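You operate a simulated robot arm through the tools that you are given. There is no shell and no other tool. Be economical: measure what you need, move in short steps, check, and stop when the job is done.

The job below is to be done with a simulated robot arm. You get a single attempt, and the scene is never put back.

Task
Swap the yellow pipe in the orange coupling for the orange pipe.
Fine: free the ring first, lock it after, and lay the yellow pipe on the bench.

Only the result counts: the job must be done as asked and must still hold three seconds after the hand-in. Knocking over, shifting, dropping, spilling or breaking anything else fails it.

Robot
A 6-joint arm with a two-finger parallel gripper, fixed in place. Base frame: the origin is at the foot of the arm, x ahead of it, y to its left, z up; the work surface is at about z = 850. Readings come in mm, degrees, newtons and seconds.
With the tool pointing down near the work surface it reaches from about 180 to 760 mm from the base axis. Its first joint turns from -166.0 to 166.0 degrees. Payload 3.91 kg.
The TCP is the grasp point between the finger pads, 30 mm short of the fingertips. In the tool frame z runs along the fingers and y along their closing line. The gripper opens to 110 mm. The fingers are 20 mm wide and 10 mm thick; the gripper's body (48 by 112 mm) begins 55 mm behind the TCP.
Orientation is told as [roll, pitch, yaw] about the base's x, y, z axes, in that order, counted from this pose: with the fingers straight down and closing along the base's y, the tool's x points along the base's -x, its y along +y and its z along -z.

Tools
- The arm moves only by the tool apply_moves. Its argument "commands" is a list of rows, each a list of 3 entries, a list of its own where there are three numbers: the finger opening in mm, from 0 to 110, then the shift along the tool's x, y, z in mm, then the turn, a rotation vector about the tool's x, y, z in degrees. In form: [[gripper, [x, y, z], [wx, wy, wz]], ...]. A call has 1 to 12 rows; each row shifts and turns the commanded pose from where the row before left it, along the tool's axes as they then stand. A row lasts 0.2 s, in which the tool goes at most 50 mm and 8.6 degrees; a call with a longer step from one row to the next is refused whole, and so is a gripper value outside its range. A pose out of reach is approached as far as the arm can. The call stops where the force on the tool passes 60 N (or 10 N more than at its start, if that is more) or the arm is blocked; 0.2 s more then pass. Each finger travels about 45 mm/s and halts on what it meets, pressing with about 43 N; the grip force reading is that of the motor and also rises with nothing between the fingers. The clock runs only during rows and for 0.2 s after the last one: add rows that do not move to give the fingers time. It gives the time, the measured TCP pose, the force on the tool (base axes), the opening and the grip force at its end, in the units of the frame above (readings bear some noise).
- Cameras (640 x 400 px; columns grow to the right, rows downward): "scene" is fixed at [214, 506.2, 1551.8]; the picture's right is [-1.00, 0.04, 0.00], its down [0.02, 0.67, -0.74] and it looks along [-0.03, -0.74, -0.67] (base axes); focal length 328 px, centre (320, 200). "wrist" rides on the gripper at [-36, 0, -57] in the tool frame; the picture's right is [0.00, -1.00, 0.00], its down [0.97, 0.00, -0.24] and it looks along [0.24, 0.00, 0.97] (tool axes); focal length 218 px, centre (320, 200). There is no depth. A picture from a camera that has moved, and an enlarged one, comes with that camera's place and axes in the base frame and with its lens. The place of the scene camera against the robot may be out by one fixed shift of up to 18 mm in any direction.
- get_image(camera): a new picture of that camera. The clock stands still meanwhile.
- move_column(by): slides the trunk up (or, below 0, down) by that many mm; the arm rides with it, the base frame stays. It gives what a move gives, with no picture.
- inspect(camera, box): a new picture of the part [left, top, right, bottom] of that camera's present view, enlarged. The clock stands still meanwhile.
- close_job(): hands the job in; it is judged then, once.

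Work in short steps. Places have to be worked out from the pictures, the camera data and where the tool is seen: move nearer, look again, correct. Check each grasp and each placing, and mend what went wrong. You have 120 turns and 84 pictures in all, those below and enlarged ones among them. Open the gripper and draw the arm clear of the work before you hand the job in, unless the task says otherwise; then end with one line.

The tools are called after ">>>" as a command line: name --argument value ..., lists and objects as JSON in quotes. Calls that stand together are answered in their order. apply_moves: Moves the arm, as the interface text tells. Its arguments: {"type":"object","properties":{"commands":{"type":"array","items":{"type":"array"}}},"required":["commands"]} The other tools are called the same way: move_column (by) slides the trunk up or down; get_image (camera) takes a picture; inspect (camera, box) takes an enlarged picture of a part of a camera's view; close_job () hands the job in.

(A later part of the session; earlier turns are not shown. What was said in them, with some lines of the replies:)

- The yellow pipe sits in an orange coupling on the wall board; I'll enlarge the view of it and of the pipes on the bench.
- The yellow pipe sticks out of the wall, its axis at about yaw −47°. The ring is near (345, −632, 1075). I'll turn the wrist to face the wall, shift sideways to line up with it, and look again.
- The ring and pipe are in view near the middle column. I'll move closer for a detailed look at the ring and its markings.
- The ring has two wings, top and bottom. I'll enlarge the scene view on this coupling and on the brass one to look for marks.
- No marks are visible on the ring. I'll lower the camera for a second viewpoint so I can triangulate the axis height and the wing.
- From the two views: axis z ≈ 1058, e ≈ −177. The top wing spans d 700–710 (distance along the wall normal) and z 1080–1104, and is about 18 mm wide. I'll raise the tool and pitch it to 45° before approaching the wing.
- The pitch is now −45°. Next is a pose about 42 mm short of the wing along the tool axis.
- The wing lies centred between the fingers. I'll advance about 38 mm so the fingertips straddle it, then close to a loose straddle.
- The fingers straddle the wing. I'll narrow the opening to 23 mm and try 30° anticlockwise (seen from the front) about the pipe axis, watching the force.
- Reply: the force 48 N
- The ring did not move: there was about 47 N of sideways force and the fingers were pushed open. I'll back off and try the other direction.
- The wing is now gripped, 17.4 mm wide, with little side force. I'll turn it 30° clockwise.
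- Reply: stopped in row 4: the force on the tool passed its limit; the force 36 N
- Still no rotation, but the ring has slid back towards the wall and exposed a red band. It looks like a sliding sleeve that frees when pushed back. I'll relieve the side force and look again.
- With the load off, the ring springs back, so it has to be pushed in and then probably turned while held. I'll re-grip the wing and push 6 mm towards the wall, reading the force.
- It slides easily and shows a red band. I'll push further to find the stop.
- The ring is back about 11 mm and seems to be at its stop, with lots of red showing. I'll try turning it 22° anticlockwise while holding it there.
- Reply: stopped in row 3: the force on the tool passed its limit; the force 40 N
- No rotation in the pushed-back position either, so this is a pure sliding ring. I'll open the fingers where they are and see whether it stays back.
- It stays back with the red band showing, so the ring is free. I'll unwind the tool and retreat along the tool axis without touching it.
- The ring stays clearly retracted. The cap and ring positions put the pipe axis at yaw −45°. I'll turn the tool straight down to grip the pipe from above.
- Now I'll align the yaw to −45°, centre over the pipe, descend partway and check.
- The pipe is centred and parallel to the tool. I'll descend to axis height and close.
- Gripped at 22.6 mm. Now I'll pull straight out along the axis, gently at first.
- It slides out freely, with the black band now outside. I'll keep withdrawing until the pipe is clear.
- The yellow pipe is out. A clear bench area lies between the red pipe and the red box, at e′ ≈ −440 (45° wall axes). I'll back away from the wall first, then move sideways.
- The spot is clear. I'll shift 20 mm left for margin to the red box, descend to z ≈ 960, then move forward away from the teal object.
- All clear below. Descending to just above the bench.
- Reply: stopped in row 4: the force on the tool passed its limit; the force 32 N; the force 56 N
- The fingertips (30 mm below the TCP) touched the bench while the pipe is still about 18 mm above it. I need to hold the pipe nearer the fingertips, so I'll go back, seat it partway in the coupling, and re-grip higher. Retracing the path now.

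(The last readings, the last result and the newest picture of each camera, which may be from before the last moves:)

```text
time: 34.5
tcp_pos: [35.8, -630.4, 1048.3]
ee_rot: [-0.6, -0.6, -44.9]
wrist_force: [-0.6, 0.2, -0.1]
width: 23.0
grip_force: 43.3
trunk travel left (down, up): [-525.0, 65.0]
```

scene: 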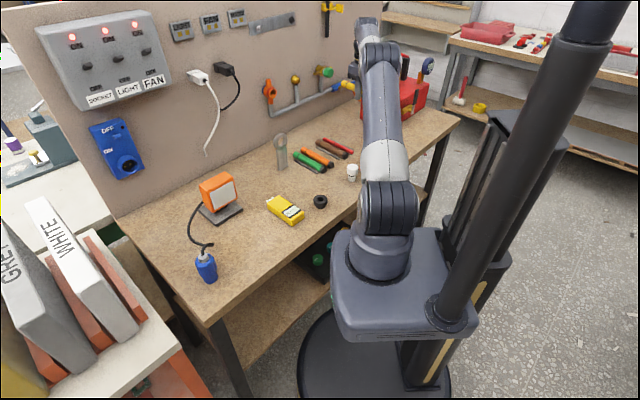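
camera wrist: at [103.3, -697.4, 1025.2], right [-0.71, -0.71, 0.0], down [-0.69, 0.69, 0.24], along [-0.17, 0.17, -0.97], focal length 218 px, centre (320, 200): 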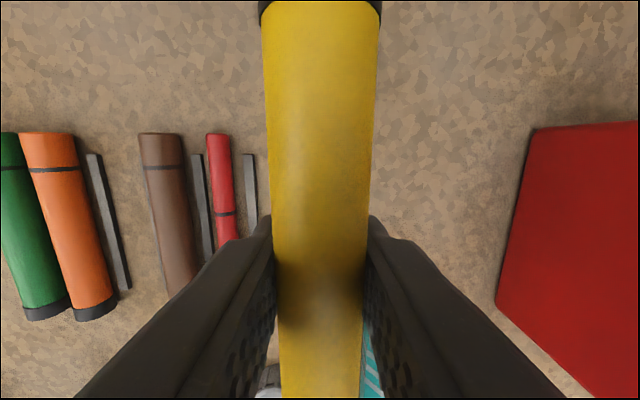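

Correcting the small tilt and height, then moving back sideways to the coupling axis.

>>> apply_moves --commands '[[5, [0, 0, -9.4], [-0.6, 0.6, 0]], [5, [0, 44, 0], [0, 0, 0]], [5, [0, 44, 0], [0, 0, 0]], [5, [0, 44, 0], [0, 0, 0]], [5, [0, 44, 0], [0, 0, 0]], [5, [0, 45, 0], [0, 0, 0]], [5, [-35, 0, 0], [0, 0, 0]], [5, [-35, 0, 0], [0, 0, 0]], [5, [0, 0, 0], [0, 0, 0]]]'

>>> get_image --camera "wrist"

>>> inspect --camera "scene" --box '[240, 60, 320, 110]'

```text
time: 36.5
tcp_pos: [243.6, -524.9, 1055.8]
ee_rot: [0.0, 0.0, -44.8]
wrist_force: [0.0, 0.2, -0.7]
width: 22.9
grip_force: 43.1
trunk travel left (down, up): [-525.0, 65.0]
```

```text
43 pictures are left
camera wrist: at [268.3, -550.0, 1111.5], right [-0.71, -0.71, 0.0], down [-0.69, 0.69, 0.24], along [-0.17, 0.17, -0.97], focal length 218 px, centre (320, 200)
```

wrist: 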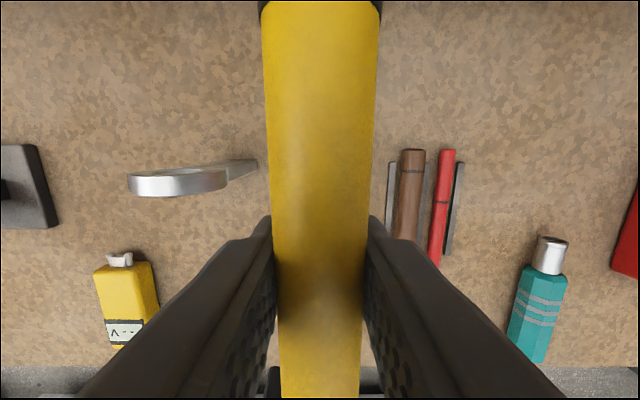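

```text
8.00 times, centred on (280, 85) of scene
camera zoom: at [214.0, 506.2, 1551.8], right [-1.0, 0.04, 0.0], down [0.02, 0.67, -0.74], along [-0.03, -0.74, -0.67], focal length 2624 px, centre (640, 1120)
```

zoom: 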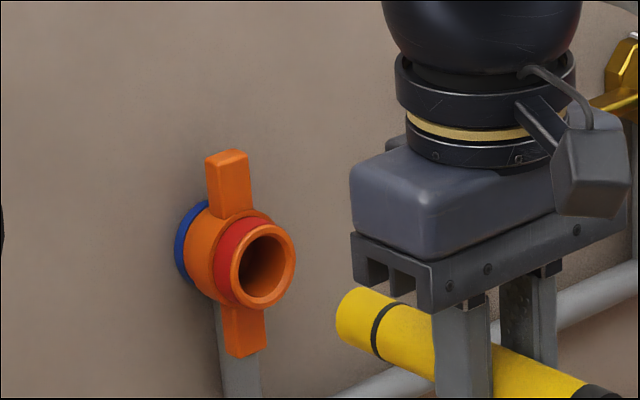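

Nearly aligned, but I'll raise 1.5 mm. I'll advance to just before the mouth and check the alignment from the scene view.

>>> apply_moves --commands '[[5, [-20, 0, -1.5], [0, 0, 0]], [5, [-20, 0, 0], [0, 0, 0]], [5, [0, 0, 0], [0, 0, 0]]]'

>>> inspect --camera "scene" --box '[250, 70, 298, 100]'

```text
time: 37.3
tcp_pos: [271.1, -552.5, 1057.9]
ee_rot: [-0.1, 0.1, -44.9]
wrist_force: [-0.1, 0.5, -0.3]
width: 23.1
grip_force: 43.0
trunk travel left (down, up): [-525.0, 65.0]
```

```text
13.33 times, centred on (274, 85) of scene
camera zoom: at [214.0, 506.2, 1551.8], right [-1.0, 0.04, 0.0], down [0.02, 0.67, -0.74], along [-0.03, -0.74, -0.67], focal length 4374 px, centre (933, 1733)
```

zoom: 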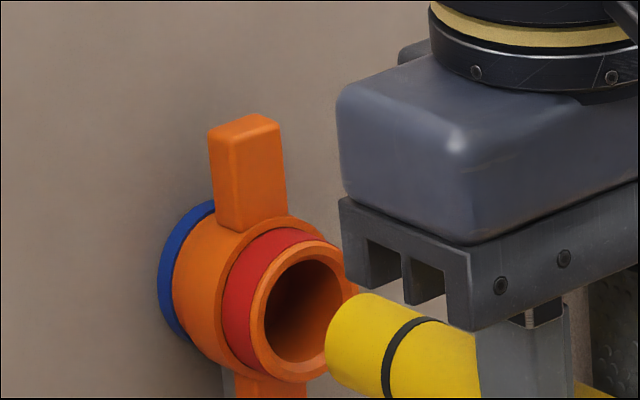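

Alignment looks good. I'll insert slowly.

>>> apply_moves --commands '[[5, [-5, 0, 0], [0, 0, 0]], [5, [-5, 0, 0], [0, 0, 0]], [5, [-5, 0, 0], [0, 0, 0]], [5, [0, 0, 0], [0, 0, 0]]]'

>>> apply_moves --commands '[[5, [-5, 0, 0], [0, 0, 0]], [5, [-5, 0, 0], [0, 0, 0]], [5, [-4, 0, 0], [0, 0, 0]], [5, [0, 0, 0], [0, 0, 0]]]'

>>> inspect --camera "scene" --box '[250, 70, 298, 100]'

```text
time: 38.3
tcp_pos: [281.2, -560.6, 1057.6]
ee_rot: [0.0, -0.1, -44.8]
wrist_force: [0.3, 0.1, 0.4]
width: 22.9
grip_force: 43.4
trunk travel left (down, up): [-525.0, 65.0]
```

```text
time: 39.3
tcp_pos: [291.2, -572.1, 1056.0]
ee_rot: [0.1, 0.0, -45.0]
wrist_force: [-0.7, -1.1, 1.0]
width: 22.7
grip_force: 42.8
trunk travel left (down, up): [-525.0, 65.0]
```

```text
13.33 times, centred on (274, 85) of scene
camera zoom: at [214.0, 506.2, 1551.8], right [-1.0, 0.04, 0.0], down [0.02, 0.67, -0.74], along [-0.03, -0.74, -0.67], focal length 4374 px, centre (933, 1733)
```

zoom: 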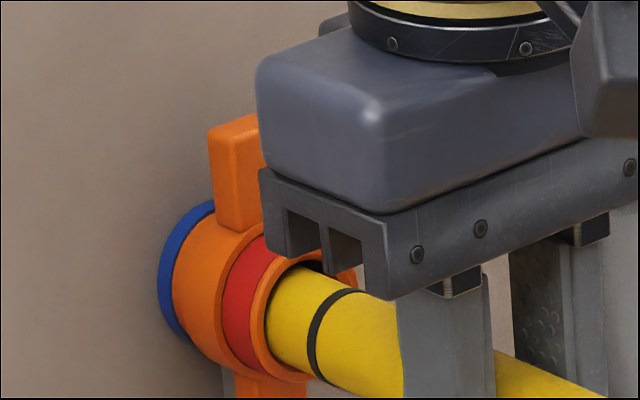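

It slides in easily. I'll seat it about 13 mm more so it stays supported, then release and re-grip 20 mm higher.

>>> apply_moves --commands '[[5, [-5, 0, 0], [0, 0, 0]], [5, [-5, 0, 0], [0, 0, 0]], [5, [-3, 0, 0], [0, 0, 0]], [5, [0, 0, 0], [0, 0, 0]]]'

>>> apply_moves --commands '[[25, [0, 0, 0], [0, 0, 0]], [30, [0, 0, 0], [0, 0, 0]], [35, [0, 0, 0], [0, 0, 0]], [35, [0, 0, 0], [0, 0, 0]]]'

>>> inspect --camera "scene" --box '[240, 60, 320, 110]'

```text
time: 40.3
tcp_pos: [300.1, -581.2, 1058.0]
ee_rot: [0.0, 0.2, -45.0]
wrist_force: [0.2, 0.3, 0.8]
width: 22.9
grip_force: 42.5
trunk travel left (down, up): [-525.0, 65.0]
```

```text
time: 41.3
tcp_pos: [300.6, -581.3, 1058.1]
ee_rot: [0.0, 0.1, -44.8]
wrist_force: [0.8, 0.0, -0.1]
width: 34.8
grip_force: 0.1
trunk travel left (down, up): [-525.0, 65.0]
```

```text
8.00 times, centred on (280, 85) of scene
camera zoom: at [214.0, 506.2, 1551.8], right [-1.0, 0.04, 0.0], down [0.02, 0.67, -0.74], along [-0.03, -0.74, -0.67], focal length 2624 px, centre (640, 1120)
```

zoom: 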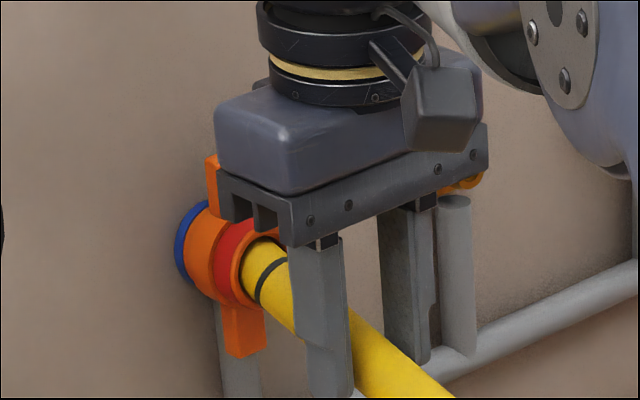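

The pipe holds in place. Raising 20 mm and re-gripping with the fingertips, 15 mm nearer the pipe's middle.

>>> apply_moves --commands '[[35, [0, 0, -20], [0, 0, 0]], [35, [-15, 0, 0], [0, 0, 0]], [28, [0, 0, 0], [0, 0, 0]], [20, [0, 0, 0], [0, 0, 0]], [10, [0, 0, 0], [0, 0, 0]], [5, [0, 0, 0], [0, 0, 0]]]'

>>> inspect --camera "scene" --box '[240, 60, 320, 110]'

```text
time: 42.7
tcp_pos: [310.5, -591.6, 1080.5]
ee_rot: [-0.1, -0.1, -45.0]
wrist_force: [-5.1, 3.6, 13.5]
width: 2.5
grip_force: 0.1
trunk travel left (down, up): [-525.0, 65.0]
```

```text
8.00 times, centred on (280, 85) of scene
camera zoom: at [214.0, 506.2, 1551.8], right [-1.0, 0.04, 0.0], down [0.02, 0.67, -0.74], along [-0.03, -0.74, -0.67], focal length 2624 px, centre (640, 1120)
```

zoom: 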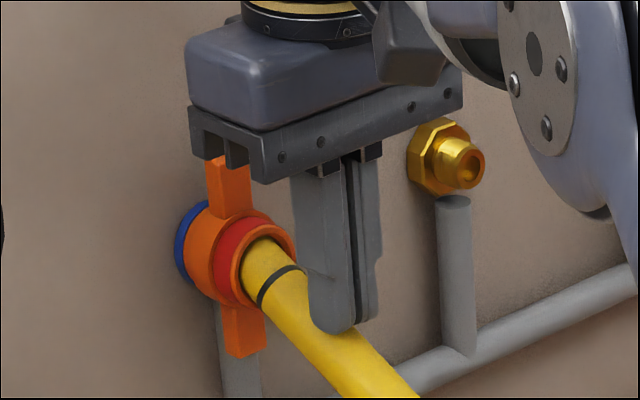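

The pipe has drooped in the loose mouth and the fingers closed above it. I'll lift straight off and look before re-gripping.

>>> apply_moves --commands '[[5, [0, 0, -20], [0, 0, 0]], [30, [0, 0, -30], [0, 0, 0]], [55, [0, 0, 0], [0, 0, 0]], [55, [0, 0, 0], [0, 0, 0]], [55, [0, 0, 0], [0, 0, 0]]]'

>>> inspect --camera "scene" --box '[240, 60, 320, 120]'

>>> get_image --camera "wrist"

```text
time: 43.9
tcp_pos: [309.8, -590.1, 1130.1]
ee_rot: [-0.1, 0.2, -44.9]
wrist_force: [0.4, -0.4, -0.5]
width: 54.8
grip_force: 0.0
trunk travel left (down, up): [-525.0, 65.0]
```

```text
6.67 times, centred on (280, 90) of scene
camera zoom: at [214.0, 506.2, 1551.8], right [-1.0, 0.04, 0.0], down [0.02, 0.67, -0.74], along [-0.03, -0.74, -0.67], focal length 2187 px, centre (587, 933)
```

zoom: 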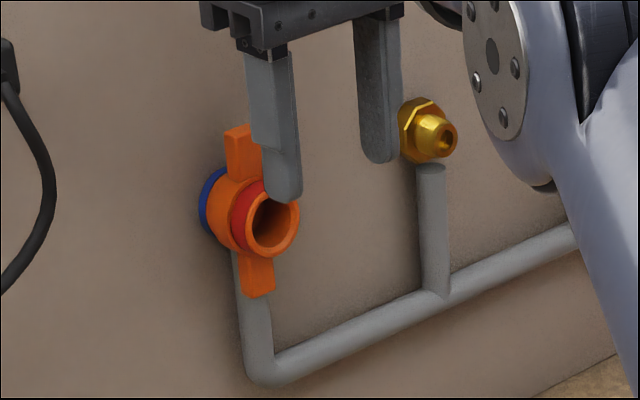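

```text
36 pictures are left
camera wrist: at [335.3, -616.0, 1186.0], right [-0.71, -0.71, 0.0], down [-0.69, 0.69, 0.24], along [-0.17, 0.17, -0.97], focal length 218 px, centre (320, 200)
```

wrist: 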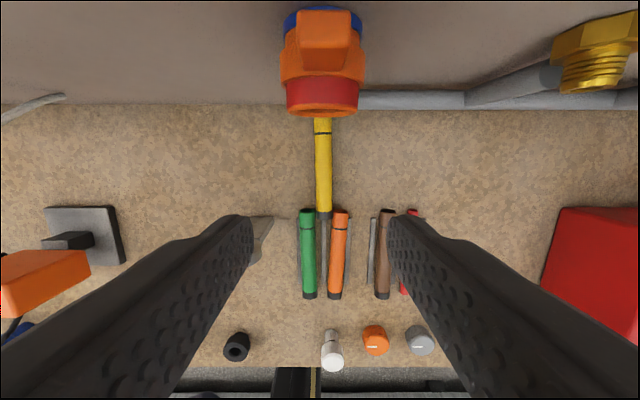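

The yellow pipe slipped out and dropped to the bench. I'll check where it lies and whether anything was disturbed.

>>> inspect --camera "wrist" --box '[260, 90, 400, 310]'

>>> inspect --camera "scene" --box '[260, 110, 370, 180]'

```text
1.82 times, centred on (330, 200) of wrist
camera zoom: at [335.3, -616.0, 1186.0], right [-0.71, -0.71, 0.0], down [-0.69, 0.69, 0.24], along [-0.17, 0.17, -0.97], focal length 397 px, centre (302, 200)
```

zoom: 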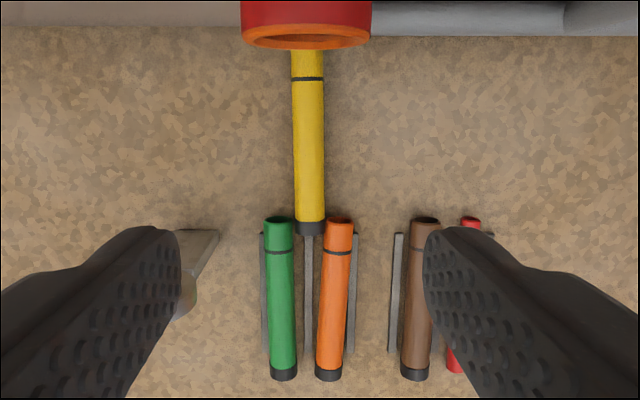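

```text
5.71 times, centred on (315, 145) of scene
camera zoom: at [214.0, 506.2, 1551.8], right [-1.0, 0.04, 0.0], down [0.02, 0.67, -0.74], along [-0.03, -0.74, -0.67], focal length 1875 px, centre (349, 514)
```

zoom: 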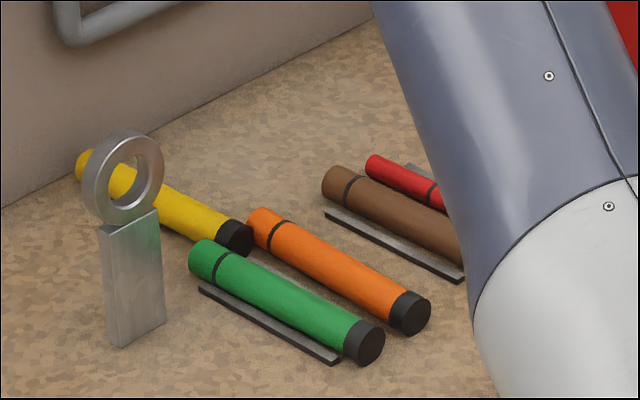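

The yellow pipe lies undamaged at the rack's head, d′ ≈ 561–716 and e′ ≈ −205, and the other pipes are where they were. I'll pick it up with the fingertips and lay it on clear bench. First I'll come down above it at d′ ≈ 605.

>>> apply_moves --commands '[[55, [31, -6, 0], [0, 0, -1.4]], [40, [0, 0, 45], [0, 0, 0]], [36, [0, 0, 45], [0, 0, 0]], [36, [0, 0, 45], [0, 0, 0]], [36, [0, 0, 40], [0, 0, 0]], [36, [0, 0, 0], [0, 0, 0]]]'

>>> get_image --camera "wrist"

```text
time: 45.3
tcp_pos: [283.8, -576.5, 951.4]
ee_rot: [0.0, 0.0, -43.5]
wrist_force: [-0.2, 0.2, -0.5]
width: 35.9
grip_force: 0.1
trunk travel left (down, up): [-525.0, 65.0]
```

```text
33 pictures are left
camera wrist: at [311.5, -601.0, 1007.9], right [-0.69, -0.72, 0.0], down [-0.7, 0.67, 0.24], along [-0.17, 0.17, -0.97], focal length 218 px, centre (320, 200)
```

wrist: 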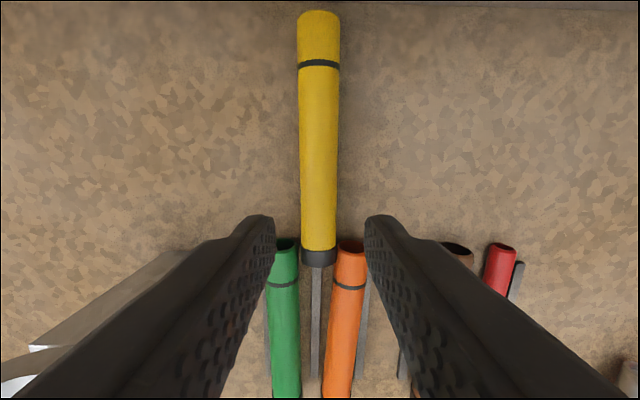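

Centred over the yellow pipe. Descending so the fingertips stop just above the bench, then closing.

>>> apply_moves --commands '[[36, [0, 0, 35], [0, 0, 0]], [36, [0, 0, 31], [0, 0, 0]], [36, [0, 0, 0], [0, 0, 0]], [28, [0, 0, 0], [0, 0, 0]], [20, [0, 0, 0], [0, 0, 0]], [10, [0, 0, 0], [0, 0, 0]], [5, [0, 0, 0], [0, 0, 0]]]'

```text
time: 46.9
tcp_pos: [285.3, -573.9, 886.5]
ee_rot: [0.0, 0.1, -43.4]
wrist_force: [0.5, -0.8, -0.1]
width: 22.6
grip_force: 43.2
trunk travel left (down, up): [-525.0, 65.0]
```

Gripped, but only about 5 mm up from the tips. I'll reopen, go 4 mm lower and close again for a firmer hold.

>>> apply_moves --commands '[[30, [0, 0, 0], [0, 0, 0]], [30, [0, 0, 4], [0, 0, 0]], [20, [0, 0, 0], [0, 0, 0]], [10, [0, 0, 0], [0, 0, 0]], [5, [0, 0, 0], [0, 0, 0]]]'

>>> apply_moves --commands '[[5, [0, 0, -10], [0, 0, 0]], [5, [0, 0, -20], [0, 0, 0]], [5, [0, 0, -25], [0, 0, 0]]]'

>>> get_image --camera "wrist"

>>> inspect --camera "scene" --box '[250, 90, 370, 180]'

```text
time: 48.1
tcp_pos: [285.1, -575.4, 882.3]
ee_rot: [0.0, 0.0, -43.5]
wrist_force: [-0.9, -0.2, 0.8]
width: 22.9
grip_force: 42.8
trunk travel left (down, up): [-525.0, 65.0]
```

```text
time: 48.9
tcp_pos: [283.3, -573.0, 937.5]
ee_rot: [0.0, 0.2, -43.5]
wrist_force: [0.3, 0.3, 1.1]
width: 22.9
grip_force: 43.0
trunk travel left (down, up): [-525.0, 65.0]
```

```text
32 pictures are left
camera wrist: at [308.8, -598.1, 994.4], right [-0.69, -0.72, 0.0], down [-0.7, 0.67, 0.24], along [-0.17, 0.17, -0.97], focal length 218 px, centre (320, 200)
```

wrist: 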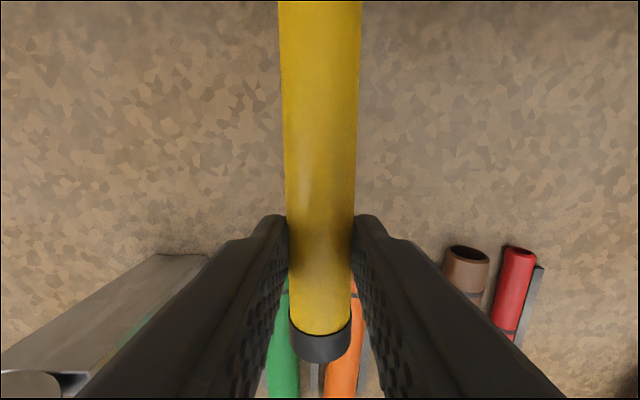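

```text
4.44 times, centred on (310, 135) of scene
camera zoom: at [214.0, 506.2, 1551.8], right [-1.0, 0.04, 0.0], down [0.02, 0.67, -0.74], along [-0.03, -0.74, -0.67], focal length 1458 px, centre (364, 489)
```

zoom: 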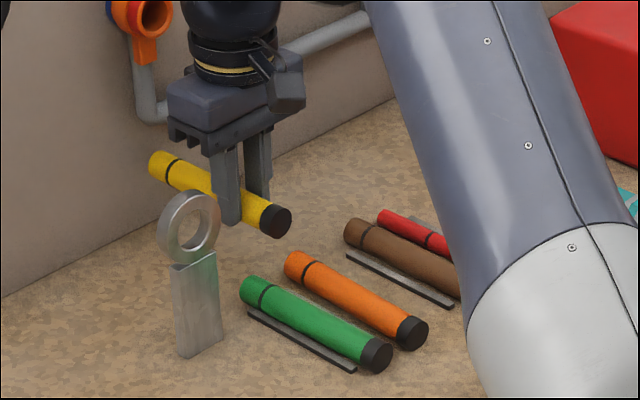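

Solid fingertip hold and the rack is undisturbed. Moving right to the clear patch.

>>> apply_moves --commands '[[5, [12, -43, 0], [0, 0, 0]], [5, [12, -43, 0], [0, 0, 0]], [5, [12, -43, 0], [0, 0, 0]], [5, [12, -43, 0], [0, 0, 0]], [5, [12, -43, 0], [0, 0, 0]], [5, [0, 0, 0], [0, 0, 0]]]'

>>> get_image --camera "wrist"

```text
time: 50.3
tcp_pos: [88.7, -688.3, 937.1]
ee_rot: [0.0, 0.0, -43.6]
wrist_force: [0.0, -0.9, -0.2]
width: 23.0
grip_force: 43.1
trunk travel left (down, up): [-525.0, 65.0]
```

```text
30 pictures are left
camera wrist: at [115.5, -712.7, 993.1], right [-0.69, -0.73, 0.0], down [-0.7, 0.67, 0.24], along [-0.17, 0.17, -0.97], focal length 218 px, centre (320, 200)
```

wrist: 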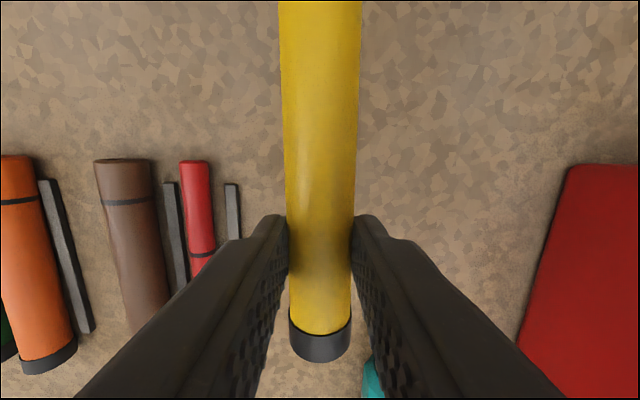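

Clear below. Lowering so the pipe rests on the bench.

>>> apply_moves --commands '[[5, [0, 0, 30], [0, 0, 0]], [5, [0, 0, 20], [0, 0, 0]], [5, [0, 0, 3], [0, 0, 0]], [5, [0, 0, 1], [0, 0, 0]], [5, [0, 0, 0], [0, 0, 0]]]'

```text
time: 51.5
tcp_pos: [90.7, -688.4, 883.5]
ee_rot: [0.0, 0.1, -43.4]
wrist_force: [-0.1, 1.1, -0.7]
width: 22.8
grip_force: 43.0
trunk travel left (down, up): [-525.0, 65.0]
```

>>> apply_moves --commands '[[5, [0, 0, 1], [0, 0, 0]], [5, [0, 0, 0.5], [0, 0, 0]], [5, [0, 0, 0], [0, 0, 0]]]'

```text
time: 52.3
tcp_pos: [92.5, -687.7, 881.8]
ee_rot: [0.0, 0.0, -43.4]
wrist_force: [0.3, 0.3, 3.9]
width: 22.7
grip_force: 43.0
trunk travel left (down, up): [-525.0, 65.0]
```

There is light contact (3.9 N). I'll open slowly, then rise straight up.

>>> apply_moves --commands '[[24, [0, 0, 0], [0, 0, 0]], [26, [0, 0, 0], [0, 0, 0]], [30, [0, 0, 0], [0, 0, 0]], [36, [0, 0, 0], [0, 0, 0]], [40, [0, 0, -5], [0, 0, 0]], [40, [0, 0, -30], [0, 0, 0]], [40, [0, 0, -45], [0, 0, 0]], [40, [0, 0, 0], [0, 0, 0]]]'

>>> get_image --camera "wrist"

```text
time: 54.1
tcp_pos: [95.4, -689.0, 962.8]
ee_rot: [0.0, 0.1, -43.5]
wrist_force: [-0.3, 0.1, -0.2]
width: 39.7
grip_force: 0.1
trunk travel left (down, up): [-525.0, 65.0]
```

```text
29 pictures are left
camera wrist: at [120.4, -712.6, 1020.2], right [-0.69, -0.72, 0.0], down [-0.7, 0.67, 0.24], along [-0.17, 0.17, -0.97], focal length 218 px, centre (320, 200)
```

wrist: 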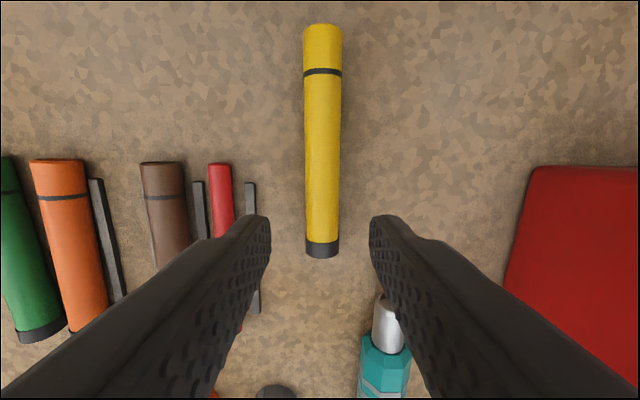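

The yellow pipe lies flat and still. Next is the orange pipe: I'll look at the low rails beside it to judge finger clearance.

>>> inspect --camera "wrist" --box '[0, 140, 140, 350]'

>>> inspect --camera "scene" --box '[285, 135, 355, 180]'

```text
1.90 times, centred on (70, 245) of wrist
camera zoom: at [120.4, -712.6, 1020.2], right [-0.69, -0.72, 0.0], down [-0.7, 0.67, 0.24], along [-0.17, 0.17, -0.97], focal length 416 px, centre (796, 114)
```

zoom: 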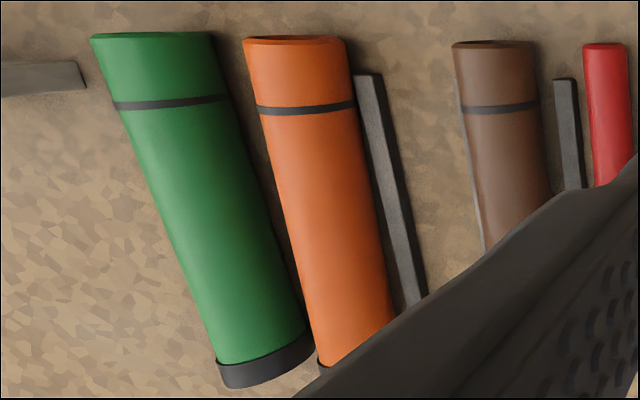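

```text
8.89 times, centred on (320, 158) of scene
camera zoom: at [214.0, 506.2, 1551.8], right [-1.0, 0.04, 0.0], down [0.02, 0.67, -0.74], along [-0.03, -0.74, -0.67], focal length 2916 px, centre (320, 578)
```

zoom: 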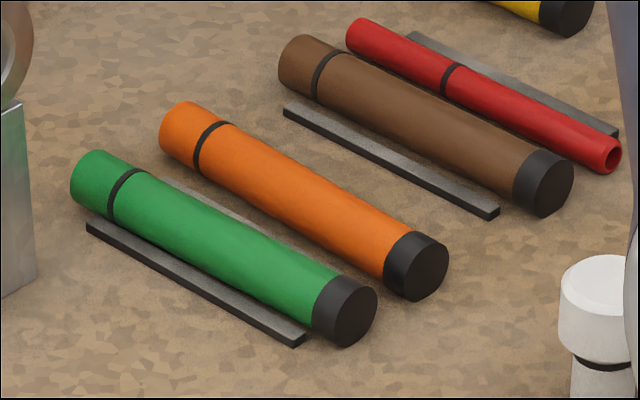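

The rails are about 5 mm high and flank the orange pipe except near its black cap, which overhangs them by about 20 mm. I'll hover above the cap end for a look.

>>> apply_moves --commands '[[40, [0, 0, -40], [0, 0, 1.5]], [40, [20.2, 32.7, 0], [0, 0, 0]], [40, [20.2, 32.7, 0], [0, 0, 0]], [40, [20.2, 32.7, 0], [0, 0, 0]], [40, [20.2, 32.7, 0], [0, 0, 0]], [40, [20.2, 32.7, 0], [0, 0, 0]], [40, [20.2, 32.7, 0], [0, 0, 0]], [40, [0, 0, 20], [0, 0, 0]], [40, [0, 0, 0], [0, 0, 0]]]'

>>> get_image --camera "wrist"

```text
time: 56.1
tcp_pos: [145.1, -466.1, 980.6]
ee_rot: [0.0, 0.1, -45.0]
wrist_force: [0.5, -1.0, 0.0]
width: 40.3
grip_force: 0.1
trunk travel left (down, up): [-525.0, 65.0]
```

```text
26 pictures are left
camera wrist: at [171.1, -491.2, 1037.7], right [-0.71, -0.71, 0.0], down [-0.69, 0.69, 0.24], along [-0.17, 0.17, -0.97], focal length 218 px, centre (320, 200)
```

wrist: 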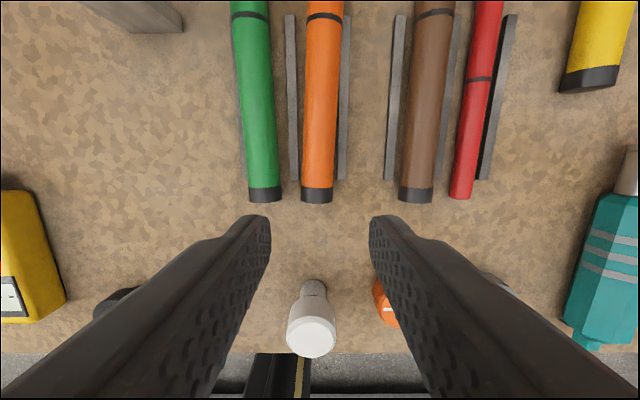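

The orange cap end is at d′ ≈ 425, e′ ≈ −224, with the axis yawed about −47.4°. The rails end at d′ ≈ 440, so the fingers just fit around the cap. Aligning and descending.

>>> apply_moves --commands '[[36, [1, 2.9, 0], [0, 0, 2.4]], [36, [0, 0, 40], [0, 0, 0]], [36, [0, 0, 30], [0, 0, 0]], [36, [0, 0, 0], [0, 0, 0]]]'

>>> get_image --camera "wrist"

```text
time: 57.1
tcp_pos: [146.8, -462.3, 910.1]
ee_rot: [0.1, 0.0, -47.4]
wrist_force: [-0.2, 0.0, 0.3]
width: 35.9
grip_force: 0.0
trunk travel left (down, up): [-525.0, 65.0]
```

```text
25 pictures are left
camera wrist: at [171.5, -488.1, 967.3], right [-0.74, -0.68, 0.0], down [-0.66, 0.71, 0.24], along [-0.16, 0.18, -0.97], focal length 218 px, centre (320, 200)
```

wrist: 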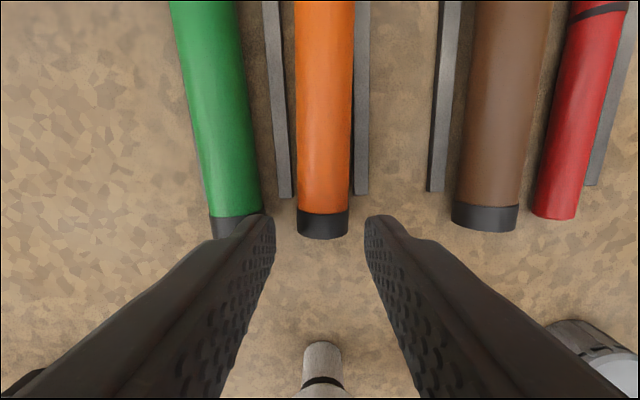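

Aligned, but the left finger is close to the green cap. I'll narrow to 30 mm, shift 1 mm right, descend to 882 and close.

>>> apply_moves --commands '[[30, [0, -1, 0], [0, 0, 0]], [30, [0, 0, 0], [0, 0, 0]], [30, [0, 0, 20], [0, 0, 0]], [30, [0, 0, 8], [0, 0, 0]], [24, [0, 0, 0], [0, 0, 0]], [15, [0, 0, 0], [0, 0, 0]], [5, [0, 0, 0], [0, 0, 0]], [5, [0, 0, 0], [0, 0, 0]]]'

>>> get_image --camera "wrist"

```text
time: 58.9
tcp_pos: [147.1, -461.7, 885.2]
ee_rot: [-0.1, -0.1, -47.5]
wrist_force: [5.1, 2.4, 17.6]
width: 23.0
grip_force: 43.2
trunk travel left (down, up): [-525.0, 65.0]
```

```text
24 pictures are left
camera wrist: at [170.9, -487.2, 941.5], right [-0.74, -0.68, 0.0], down [-0.66, 0.72, 0.24], along [-0.16, 0.18, -0.97], focal length 218 px, centre (320, 200)
```

wrist: 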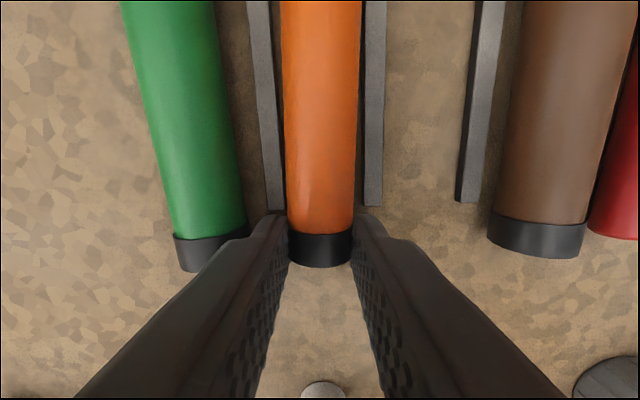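

Gripped at 23.0 mm, with the tips resting on the rail ends. Lifting gently and checking for droop.

>>> apply_moves --commands '[[5, [0, 0, -4], [0, 0, 0]], [5, [0, 0, -10], [0, 0, 0]], [5, [0, 0, -25], [0, 0, 0]], [5, [0, 0, -30], [0, 0, 0]], [5, [0, 0, 0], [0, 0, 0]]]'

>>> inspect --camera "scene" --box '[260, 100, 370, 180]'

>>> get_image --camera "wrist"

```text
time: 60.1
tcp_pos: [145.7, -462.6, 952.6]
ee_rot: [0.0, 0.1, -47.4]
wrist_force: [0.2, 0.6, -0.9]
width: 22.7
grip_force: 42.9
trunk travel left (down, up): [-525.0, 65.0]
```

```text
5.00 times, centred on (315, 140) of scene
camera zoom: at [214.0, 506.2, 1551.8], right [-1.0, 0.04, 0.0], down [0.02, 0.67, -0.74], along [-0.03, -0.74, -0.67], focal length 1640 px, centre (345, 500)
```

zoom: 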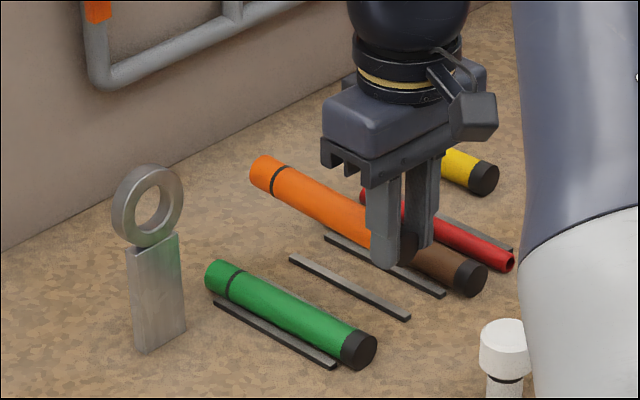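

```text
22 pictures are left
camera wrist: at [170.4, -487.9, 1008.8], right [-0.74, -0.68, 0.0], down [-0.66, 0.71, 0.24], along [-0.16, 0.18, -0.97], focal length 218 px, centre (320, 200)
```

wrist: 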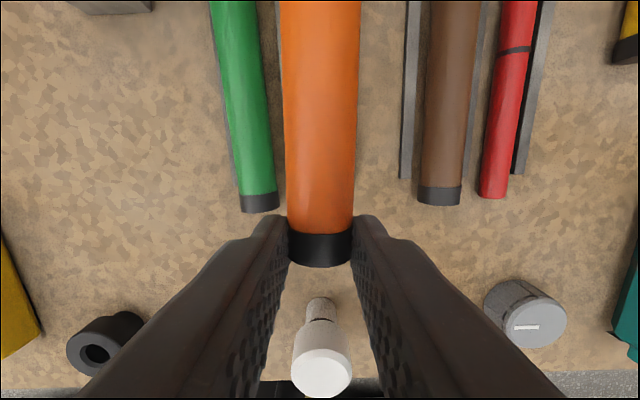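

The orange pipe is held level, and nothing else moved. Raising to coupling height, yawing to −45° and lining up with the coupling axis.

>>> apply_moves --commands '[[5, [0, 0, -43], [0, 0, 0]], [5, [0, 0, -43], [0, 0, 0]], [5, [0, 0, -44], [0, 0, -2.4]], [5, [-30, 12, 0], [0, 0, 0]], [5, [-30, 12, 0], [0, 0, 0]], [5, [0, 0, 0], [0, 0, 0]], [5, [0, 0, 0], [0, 0, 0]]]'

```text
time: 61.7
tcp_pos: [206.4, -485.7, 1085.2]
ee_rot: [0.0, 0.0, -45.1]
wrist_force: [-0.1, 0.4, -0.8]
width: 23.0
grip_force: 43.0
trunk travel left (down, up): [-525.0, 65.0]
```

>>> apply_moves --commands '[[5, [-20, -1.2, 2], [0, 0, 0]], [5, [-15, 0, 0], [0, 0, 0]], [5, [0, 0, 0], [0, 0, 0]], [5, [0, 0, 0], [0, 0, 0]]]'

>>> inspect --camera "scene" --box '[250, 70, 314, 110]'

```text
time: 62.7
tcp_pos: [230.5, -513.3, 1081.3]
ee_rot: [-0.1, 0.0, -44.9]
wrist_force: [0.2, -0.2, 0.1]
width: 23.0
grip_force: 42.8
trunk travel left (down, up): [-525.0, 65.0]
```

```text
10.00 times, centred on (282, 90) of scene
camera zoom: at [214.0, 506.2, 1551.8], right [-1.0, 0.04, 0.0], down [0.02, 0.67, -0.74], along [-0.03, -0.74, -0.67], focal length 3281 px, centre (700, 1300)
```

zoom: 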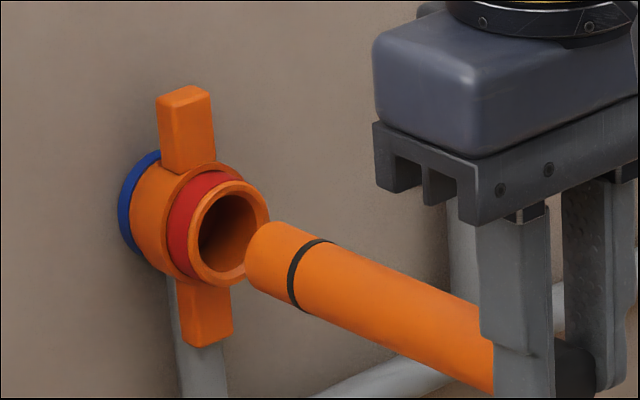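

The pipe looks a few mm low relative to the mouth. I'll enlarge once more to measure the offset.

>>> inspect --camera "scene" --box '[264, 84, 300, 107]'

```text
16.00 times, centred on (282, 96) of scene
camera zoom: at [214.0, 506.2, 1551.8], right [-1.0, 0.04, 0.0], down [0.02, 0.67, -0.74], along [-0.03, -0.74, -0.67], focal length 5249 px, centre (928, 1872)
```

zoom: 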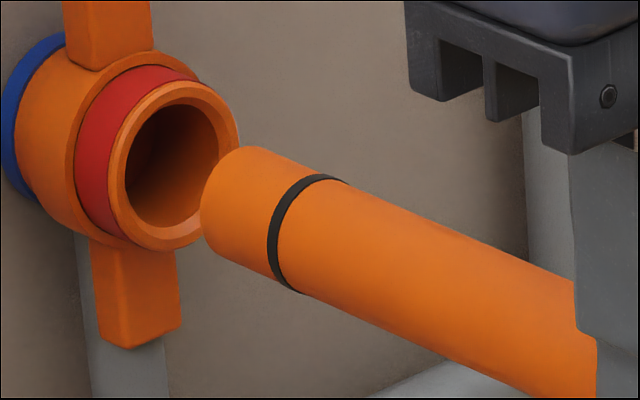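

The pipe axis is about 2 mm low. I'll raise 2.3 mm, shift 0.5 mm left, and begin entry slowly.

>>> apply_moves --commands '[[5, [0, 0.5, -2.3], [0, 0, 0]], [5, [-8, 0, 0], [0, 0, 0]], [5, [-8, 0, 0], [0, 0, 0]], [5, [-5, 0, 0], [0, 0, 0]], [5, [-4, 0, 0], [0, 0, 0]], [5, [0, 0, 0], [0, 0, 0]]]'

>>> inspect --camera "scene" --box '[258, 80, 294, 103]'

```text
time: 64.1
tcp_pos: [247.8, -530.7, 1082.7]
ee_rot: [-0.1, 0.1, -44.9]
wrist_force: [1.1, -0.5, -1.1]
width: 22.6
grip_force: 43.4
trunk travel left (down, up): [-525.0, 65.0]
```

```text
16.00 times, centred on (276, 92) of scene
camera zoom: at [214.0, 506.2, 1551.8], right [-1.0, 0.04, 0.0], down [0.02, 0.67, -0.74], along [-0.03, -0.74, -0.67], focal length 5249 px, centre (1024, 1936)
```

zoom: 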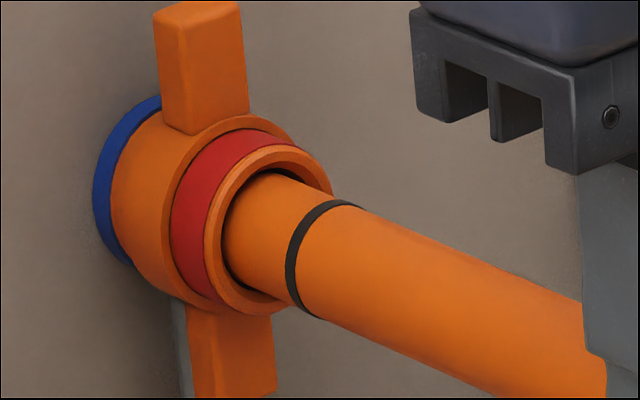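

It has entered the bore with no contact force. Continuing the insertion in small steps.

>>> apply_moves --commands '[[5, [-5, 0, 0], [0, 0, 0]], [5, [-5, 0, 0], [0, 0, 0]], [5, [-4, 0, 0], [0, 0, 0]], [5, [0, 0, 0], [0, 0, 0]]]'

>>> apply_moves --commands '[[5, [-4, 0, 0], [0, 0, 0]], [5, [-4, 0, 0], [0, 0, 0]], [5, [-3, 0, 0], [0, 0, 0]], [5, [0, 0, 0], [0, 0, 0]]]'

>>> inspect --camera "scene" --box '[256, 74, 304, 110]'

```text
time: 65.1
tcp_pos: [257.2, -540.2, 1082.4]
ee_rot: [0.0, 0.1, -45.0]
wrist_force: [-0.3, -0.4, -0.8]
width: 22.8
grip_force: 43.0
trunk travel left (down, up): [-525.0, 65.0]
```

```text
time: 66.1
tcp_pos: [261.5, -544.7, 1084.4]
ee_rot: [0.1, 0.3, -45.2]
wrist_force: [-22.0, 21.4, -1.7]
width: 22.9
grip_force: 42.5
trunk travel left (down, up): [-525.0, 65.0]
```

```text
11.11 times, centred on (280, 92) of scene
camera zoom: at [214.0, 506.2, 1551.8], right [-1.0, 0.04, 0.0], down [0.02, 0.67, -0.74], along [-0.03, -0.74, -0.67], focal length 3645 px, centre (764, 1400)
```

zoom: 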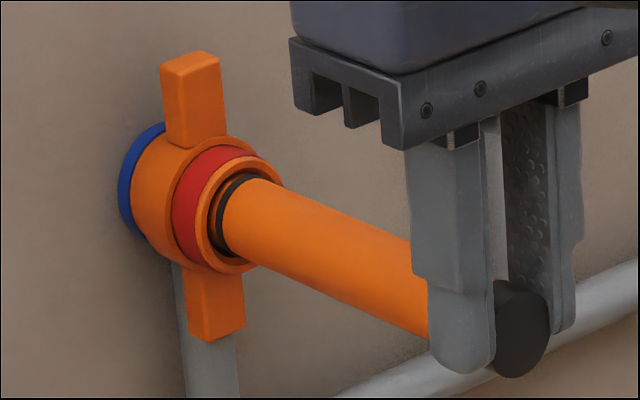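

There was a 30 N axial stop at d′ ≈ 570, and the band sits at the mouth just as the yellow one did. I'll push slightly more to confirm it is fully seated.

>>> apply_moves --commands '[[5, [-1.5, 0, 0], [0, 0, 0]], [5, [-1.5, 0, 0], [0, 0, 0]], [5, [0, 0, 0], [0, 0, 0]]]'

>>> inspect --camera "scene" --box '[262, 82, 286, 100]'

```text
time: 66.9
tcp_pos: [263.9, -547.5, 1086.0]
ee_rot: [0.1, 0.1, -45.1]
wrist_force: [-21.1, 21.5, -2.5]
width: 22.6
grip_force: 42.5
trunk travel left (down, up): [-525.0, 65.0]
```

```text
16.00 times, centred on (274, 91) of scene
camera zoom: at [214.0, 506.2, 1551.8], right [-1.0, 0.04, 0.0], down [0.02, 0.67, -0.74], along [-0.03, -0.74, -0.67], focal length 5249 px, centre (1056, 1944)
```

zoom: 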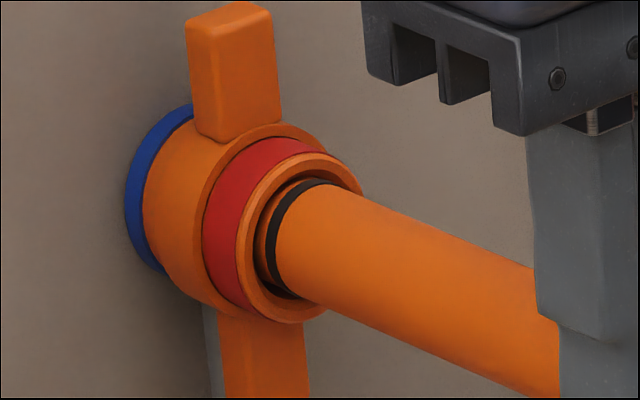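

The force stayed at 30 N, so the fingers likely slipped on a pipe that has bottomed out; the band depth matches the yellow's original seating within about 1 mm. I'll relax the push, open only slightly, and check for droop.

>>> apply_moves --commands '[[5, [3, 0, 0], [0, 0, 0]], [5, [0, 0, 0], [0, 0, 0]]]'

>>> apply_moves --commands '[[25, [0, 0, 0], [0, 0, 0]], [26, [0, 0, 0], [0, 0, 0]]]'

>>> inspect --camera "scene" --box '[256, 74, 304, 110]'

```text
time: 67.5
tcp_pos: [264.5, -547.2, 1084.5]
ee_rot: [0.0, -0.1, -45.1]
wrist_force: [-11.3, 9.9, -2.4]
width: 23.0
grip_force: 42.7
trunk travel left (down, up): [-525.0, 65.0]
```

```text
time: 68.1
tcp_pos: [265.8, -547.4, 1083.7]
ee_rot: [0.0, 0.1, -45.1]
wrist_force: [0.2, -0.2, -1.1]
width: 25.8
grip_force: 0.1
trunk travel left (down, up): [-525.0, 65.0]
```

```text
11.11 times, centred on (280, 92) of scene
camera zoom: at [214.0, 506.2, 1551.8], right [-1.0, 0.04, 0.0], down [0.02, 0.67, -0.74], along [-0.03, -0.74, -0.67], focal length 3645 px, centre (764, 1400)
```

zoom: 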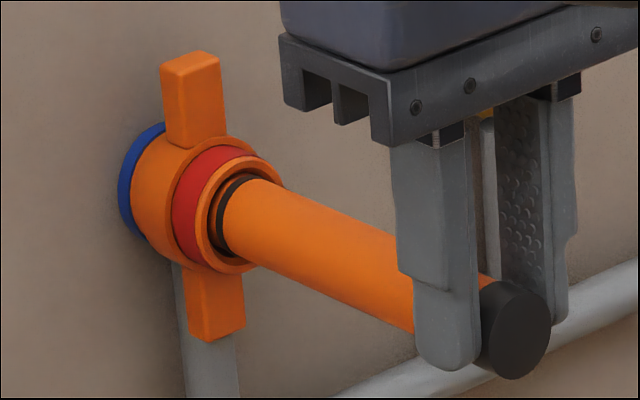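

The pipe stays level with the fingers loose. Opening fully and waiting a second to confirm.

>>> apply_moves --commands '[[34, [0, 0, 0], [0, 0, 0]], [40, [0, 0, 0], [0, 0, 0]], [40, [0, 0, 0], [0, 0, 0]], [40, [0, 0, 0], [0, 0, 0]], [40, [0, 0, 0], [0, 0, 0]]]'

>>> inspect --camera "scene" --box '[256, 74, 304, 110]'

```text
time: 69.3
tcp_pos: [264.6, -547.6, 1084.2]
ee_rot: [0.1, 0.1, -44.9]
wrist_force: [-0.1, 0.6, 0.2]
width: 40.0
grip_force: 0.1
trunk travel left (down, up): [-525.0, 65.0]
```

```text
11.11 times, centred on (280, 92) of scene
camera zoom: at [214.0, 506.2, 1551.8], right [-1.0, 0.04, 0.0], down [0.02, 0.67, -0.74], along [-0.03, -0.74, -0.67], focal length 3645 px, centre (764, 1400)
```

zoom: 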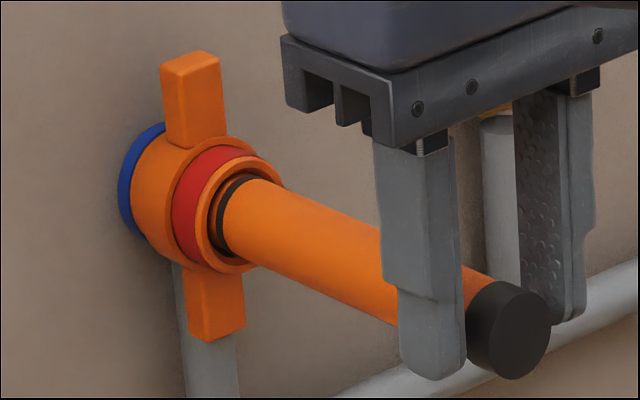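

Stable. Now I'll rise clear, pitch to −45° again and go back to the ring's top wing to pull it forward.

>>> apply_moves --commands '[[40, [0, 0, -35], [0, 0, 0]], [40, [0, 0, -35], [0, 0, 0]], [40, [0, 0, 0], [0, -7.5, 0]], [40, [0, 0, 0], [0, -7.5, 0]], [40, [0, 0, 0], [0, -7.5, 0]], [40, [0, 0, 0], [0, -7.5, 0]], [40, [0, 0, 0], [0, -7.5, 0]], [40, [0, 0, 0], [0, -7.5, 0]], [40, [0, 0, 0], [0, 0, 0]]]'

```text
time: 71.3
tcp_pos: [264.0, -548.1, 1153.1]
ee_rot: [0.0, -45.0, -45.0]
wrist_force: [-0.3, 0.4, -0.4]
width: 40.2
grip_force: 0.1
trunk travel left (down, up): [-525.0, 65.0]
```

>>> apply_moves --commands '[[40, [-26.9, 0.9, 26.9], [0, 0, 0]], [40, [-26.9, 0.9, 26.9], [0, 0, 0]], [40, [0, 0, 20], [0, 0, 0]], [40, [0, 0, 0], [0, 0, 0]]]'

>>> get_image --camera "wrist"

```text
time: 72.3
tcp_pos: [330.8, -611.2, 1139.0]
ee_rot: [0.0, -45.0, -45.1]
wrist_force: [-0.3, 0.7, -0.7]
width: 40.0
grip_force: 0.1
trunk travel left (down, up): [-525.0, 65.0]
```

```text
14 pictures are left
camera wrist: at [320.5, -599.9, 1203.6], right [-0.71, -0.71, 0.0], down [-0.61, 0.61, -0.52], along [0.36, -0.36, -0.86], focal length 218 px, centre (320, 200)
```

wrist: 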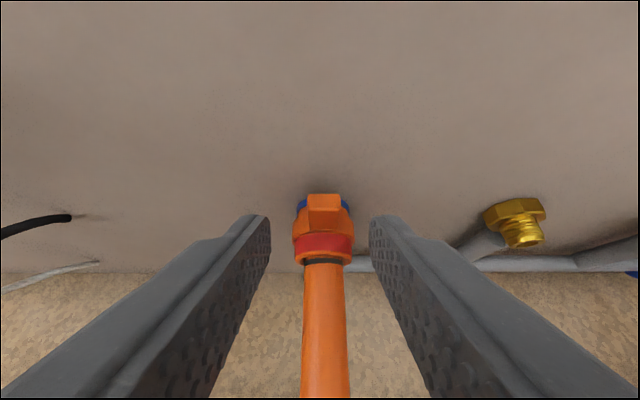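

The wing is centred between the fingers. Advancing to straddle it and gripping.

>>> apply_moves --commands '[[40, [1, 0, 17.3], [0, 0, 0]], [40, [1, 0, 17.3], [0, 0, 0]], [30, [0, 0, 0], [0, 0, 0]], [20, [0, 0, 0], [0, 0, 0]], [10, [0, 0, 0], [0, 0, 0]], [5, [0, 0, 0], [0, 0, 0]]]'

>>> inspect --camera "wrist" --box '[240, 150, 400, 270]'

```text
time: 73.7
tcp_pos: [347.0, -628.7, 1113.2]
ee_rot: [0.0, -45.0, -45.1]
wrist_force: [-1.6, -4.8, -2.0]
width: 17.5
grip_force: 45.3
trunk travel left (down, up): [-525.0, 65.0]
```

```text
3.33 times, centred on (320, 210) of wrist
camera zoom: at [335.9, -618.2, 1177.8], right [-0.71, -0.71, 0.0], down [-0.6, 0.61, -0.52], along [0.36, -0.37, -0.86], focal length 728 px, centre (320, 167)
```

zoom: 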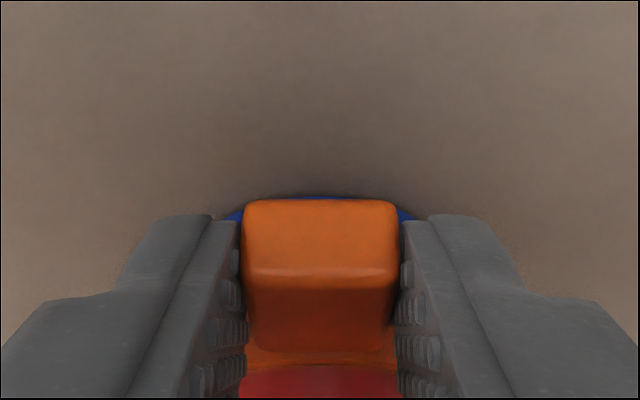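

Gripped at 17.5 mm. Pulling the ring straight away from the wall in small steps until it stops.

>>> apply_moves --commands '[[5, [1.4, 0, -1.4], [0, 0, 0]], [5, [1.4, 0, -1.4], [0, 0, 0]], [5, [1.4, 0, -1.4], [0, 0, 0]], [5, [1.4, 0, -1.4], [0, 0, 0]], [5, [1.4, 0, -1.4], [0, 0, 0]], [5, [0, 0, 0], [0, 0, 0]]]'

>>> apply_moves --commands '[[5, [1.0, 0, -1.0], [0, 0, 0]], [5, [1.0, 0, -1.0], [0, 0, 0]], [5, [0, 0, 0], [0, 0, 0]]]'

>>> inspect --camera "scene" --box '[256, 74, 304, 110]'

```text
time: 75.1
tcp_pos: [338.8, -621.1, 1113.2]
ee_rot: [0.2, -45.0, -45.1]
wrist_force: [-9.1, -4.5, -5.7]
width: 17.5
grip_force: 45.4
trunk travel left (down, up): [-525.0, 65.0]
```

```text
time: 75.9
tcp_pos: [337.9, -621.5, 1113.7]
ee_rot: [0.1, -45.0, -45.1]
wrist_force: [-3.8, -17.4, -5.0]
width: 17.6
grip_force: 44.7
trunk travel left (down, up): [-525.0, 65.0]
```

```text
11.11 times, centred on (280, 92) of scene
camera zoom: at [214.0, 506.2, 1551.8], right [-1.0, 0.04, 0.0], down [0.02, 0.67, -0.74], along [-0.03, -0.74, -0.67], focal length 3645 px, centre (764, 1400)
```

zoom: 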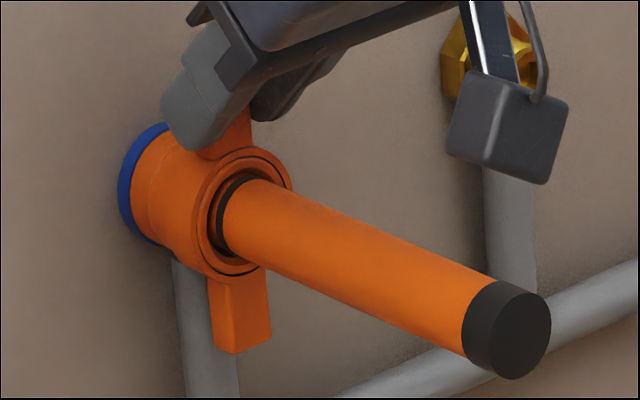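

The red band is hidden and the ring is back exactly at its original locked position. I'll release, retreat along the tool axis and verify.

>>> apply_moves --commands '[[25, [0, 0, 0], [0, 0, 0]], [40, [0, 0, 0], [0, 0, 0]], [45, [0, 0, 0], [0, 0, 0]], [45, [0, 0, 0], [0, 0, 0]], [45, [0, 0, -20], [0, 0, 0]], [45, [0, 0, -40], [0, 0, 0]], [45, [0, 0, -45], [0, 0, 0]], [45, [0, 0, -45], [0, 0, 0]], [45, [0, 0, 0], [0, 0, 0]]]'

>>> inspect --camera "scene" --box '[256, 74, 304, 110]'

>>> get_image --camera "scene"

>>> get_image --camera "wrist"

```text
time: 77.9
tcp_pos: [262.8, -541.0, 1217.9]
ee_rot: [0.1, -44.9, -45.1]
wrist_force: [-0.8, 0.1, 0.0]
width: 45.1
grip_force: 0.1
trunk travel left (down, up): [-525.0, 65.0]
```

```text
11.11 times, centred on (280, 92) of scene
camera zoom: at [214.0, 506.2, 1551.8], right [-1.0, 0.04, 0.0], down [0.02, 0.67, -0.74], along [-0.03, -0.74, -0.67], focal length 3645 px, centre (764, 1400)
```

zoom: 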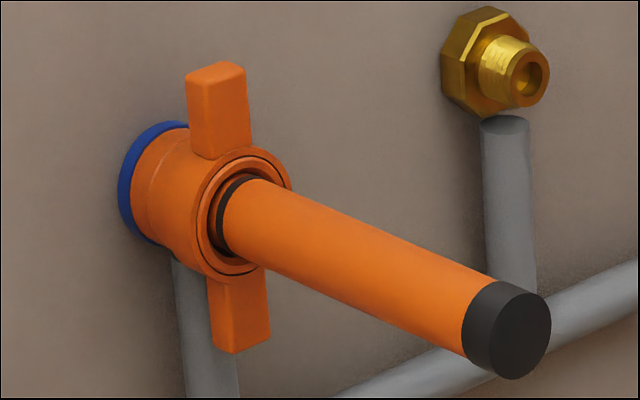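

```text
10 pictures are left
```

scene: 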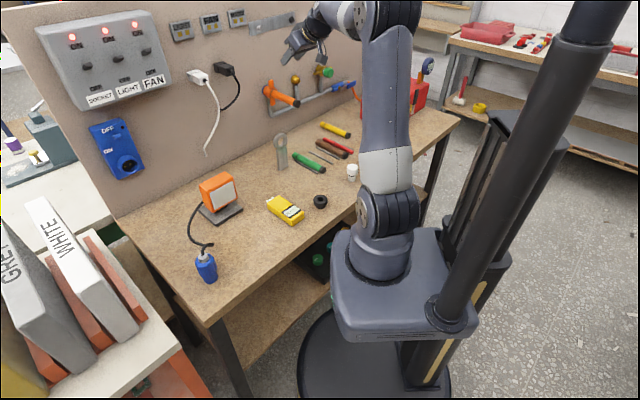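

```text
9 pictures are left
camera wrist: at [252.6, -530.2, 1283.7], right [-0.71, -0.71, 0.0], down [-0.61, 0.61, -0.52], along [0.36, -0.36, -0.86], focal length 218 px, centre (320, 200)
```

wrist: 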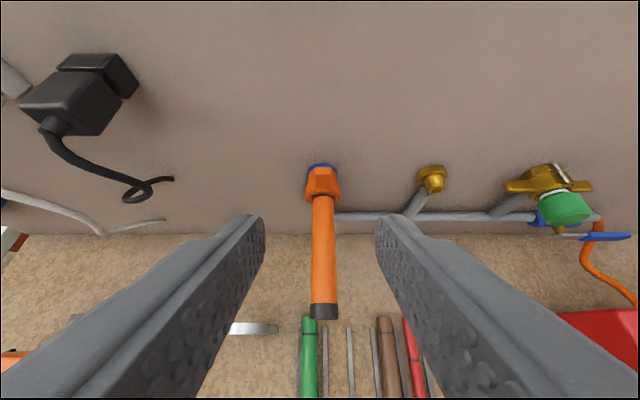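

The orange pipe sits exactly where the yellow one did, the ring is forward in its locked position, and the yellow pipe lies on the bench. The gripper is open and the arm is clear, so I'm handing in.

>>> close_job

```text
The job is handed in.
```

The orange pipe is in the orange coupling with its ring locked, and the yellow pipe lies flat on the bench. On the way the yellow pipe slipped from the coupling and dropped to the bench; I picked it up and laid it down again, and I saw nothing else disturbed.
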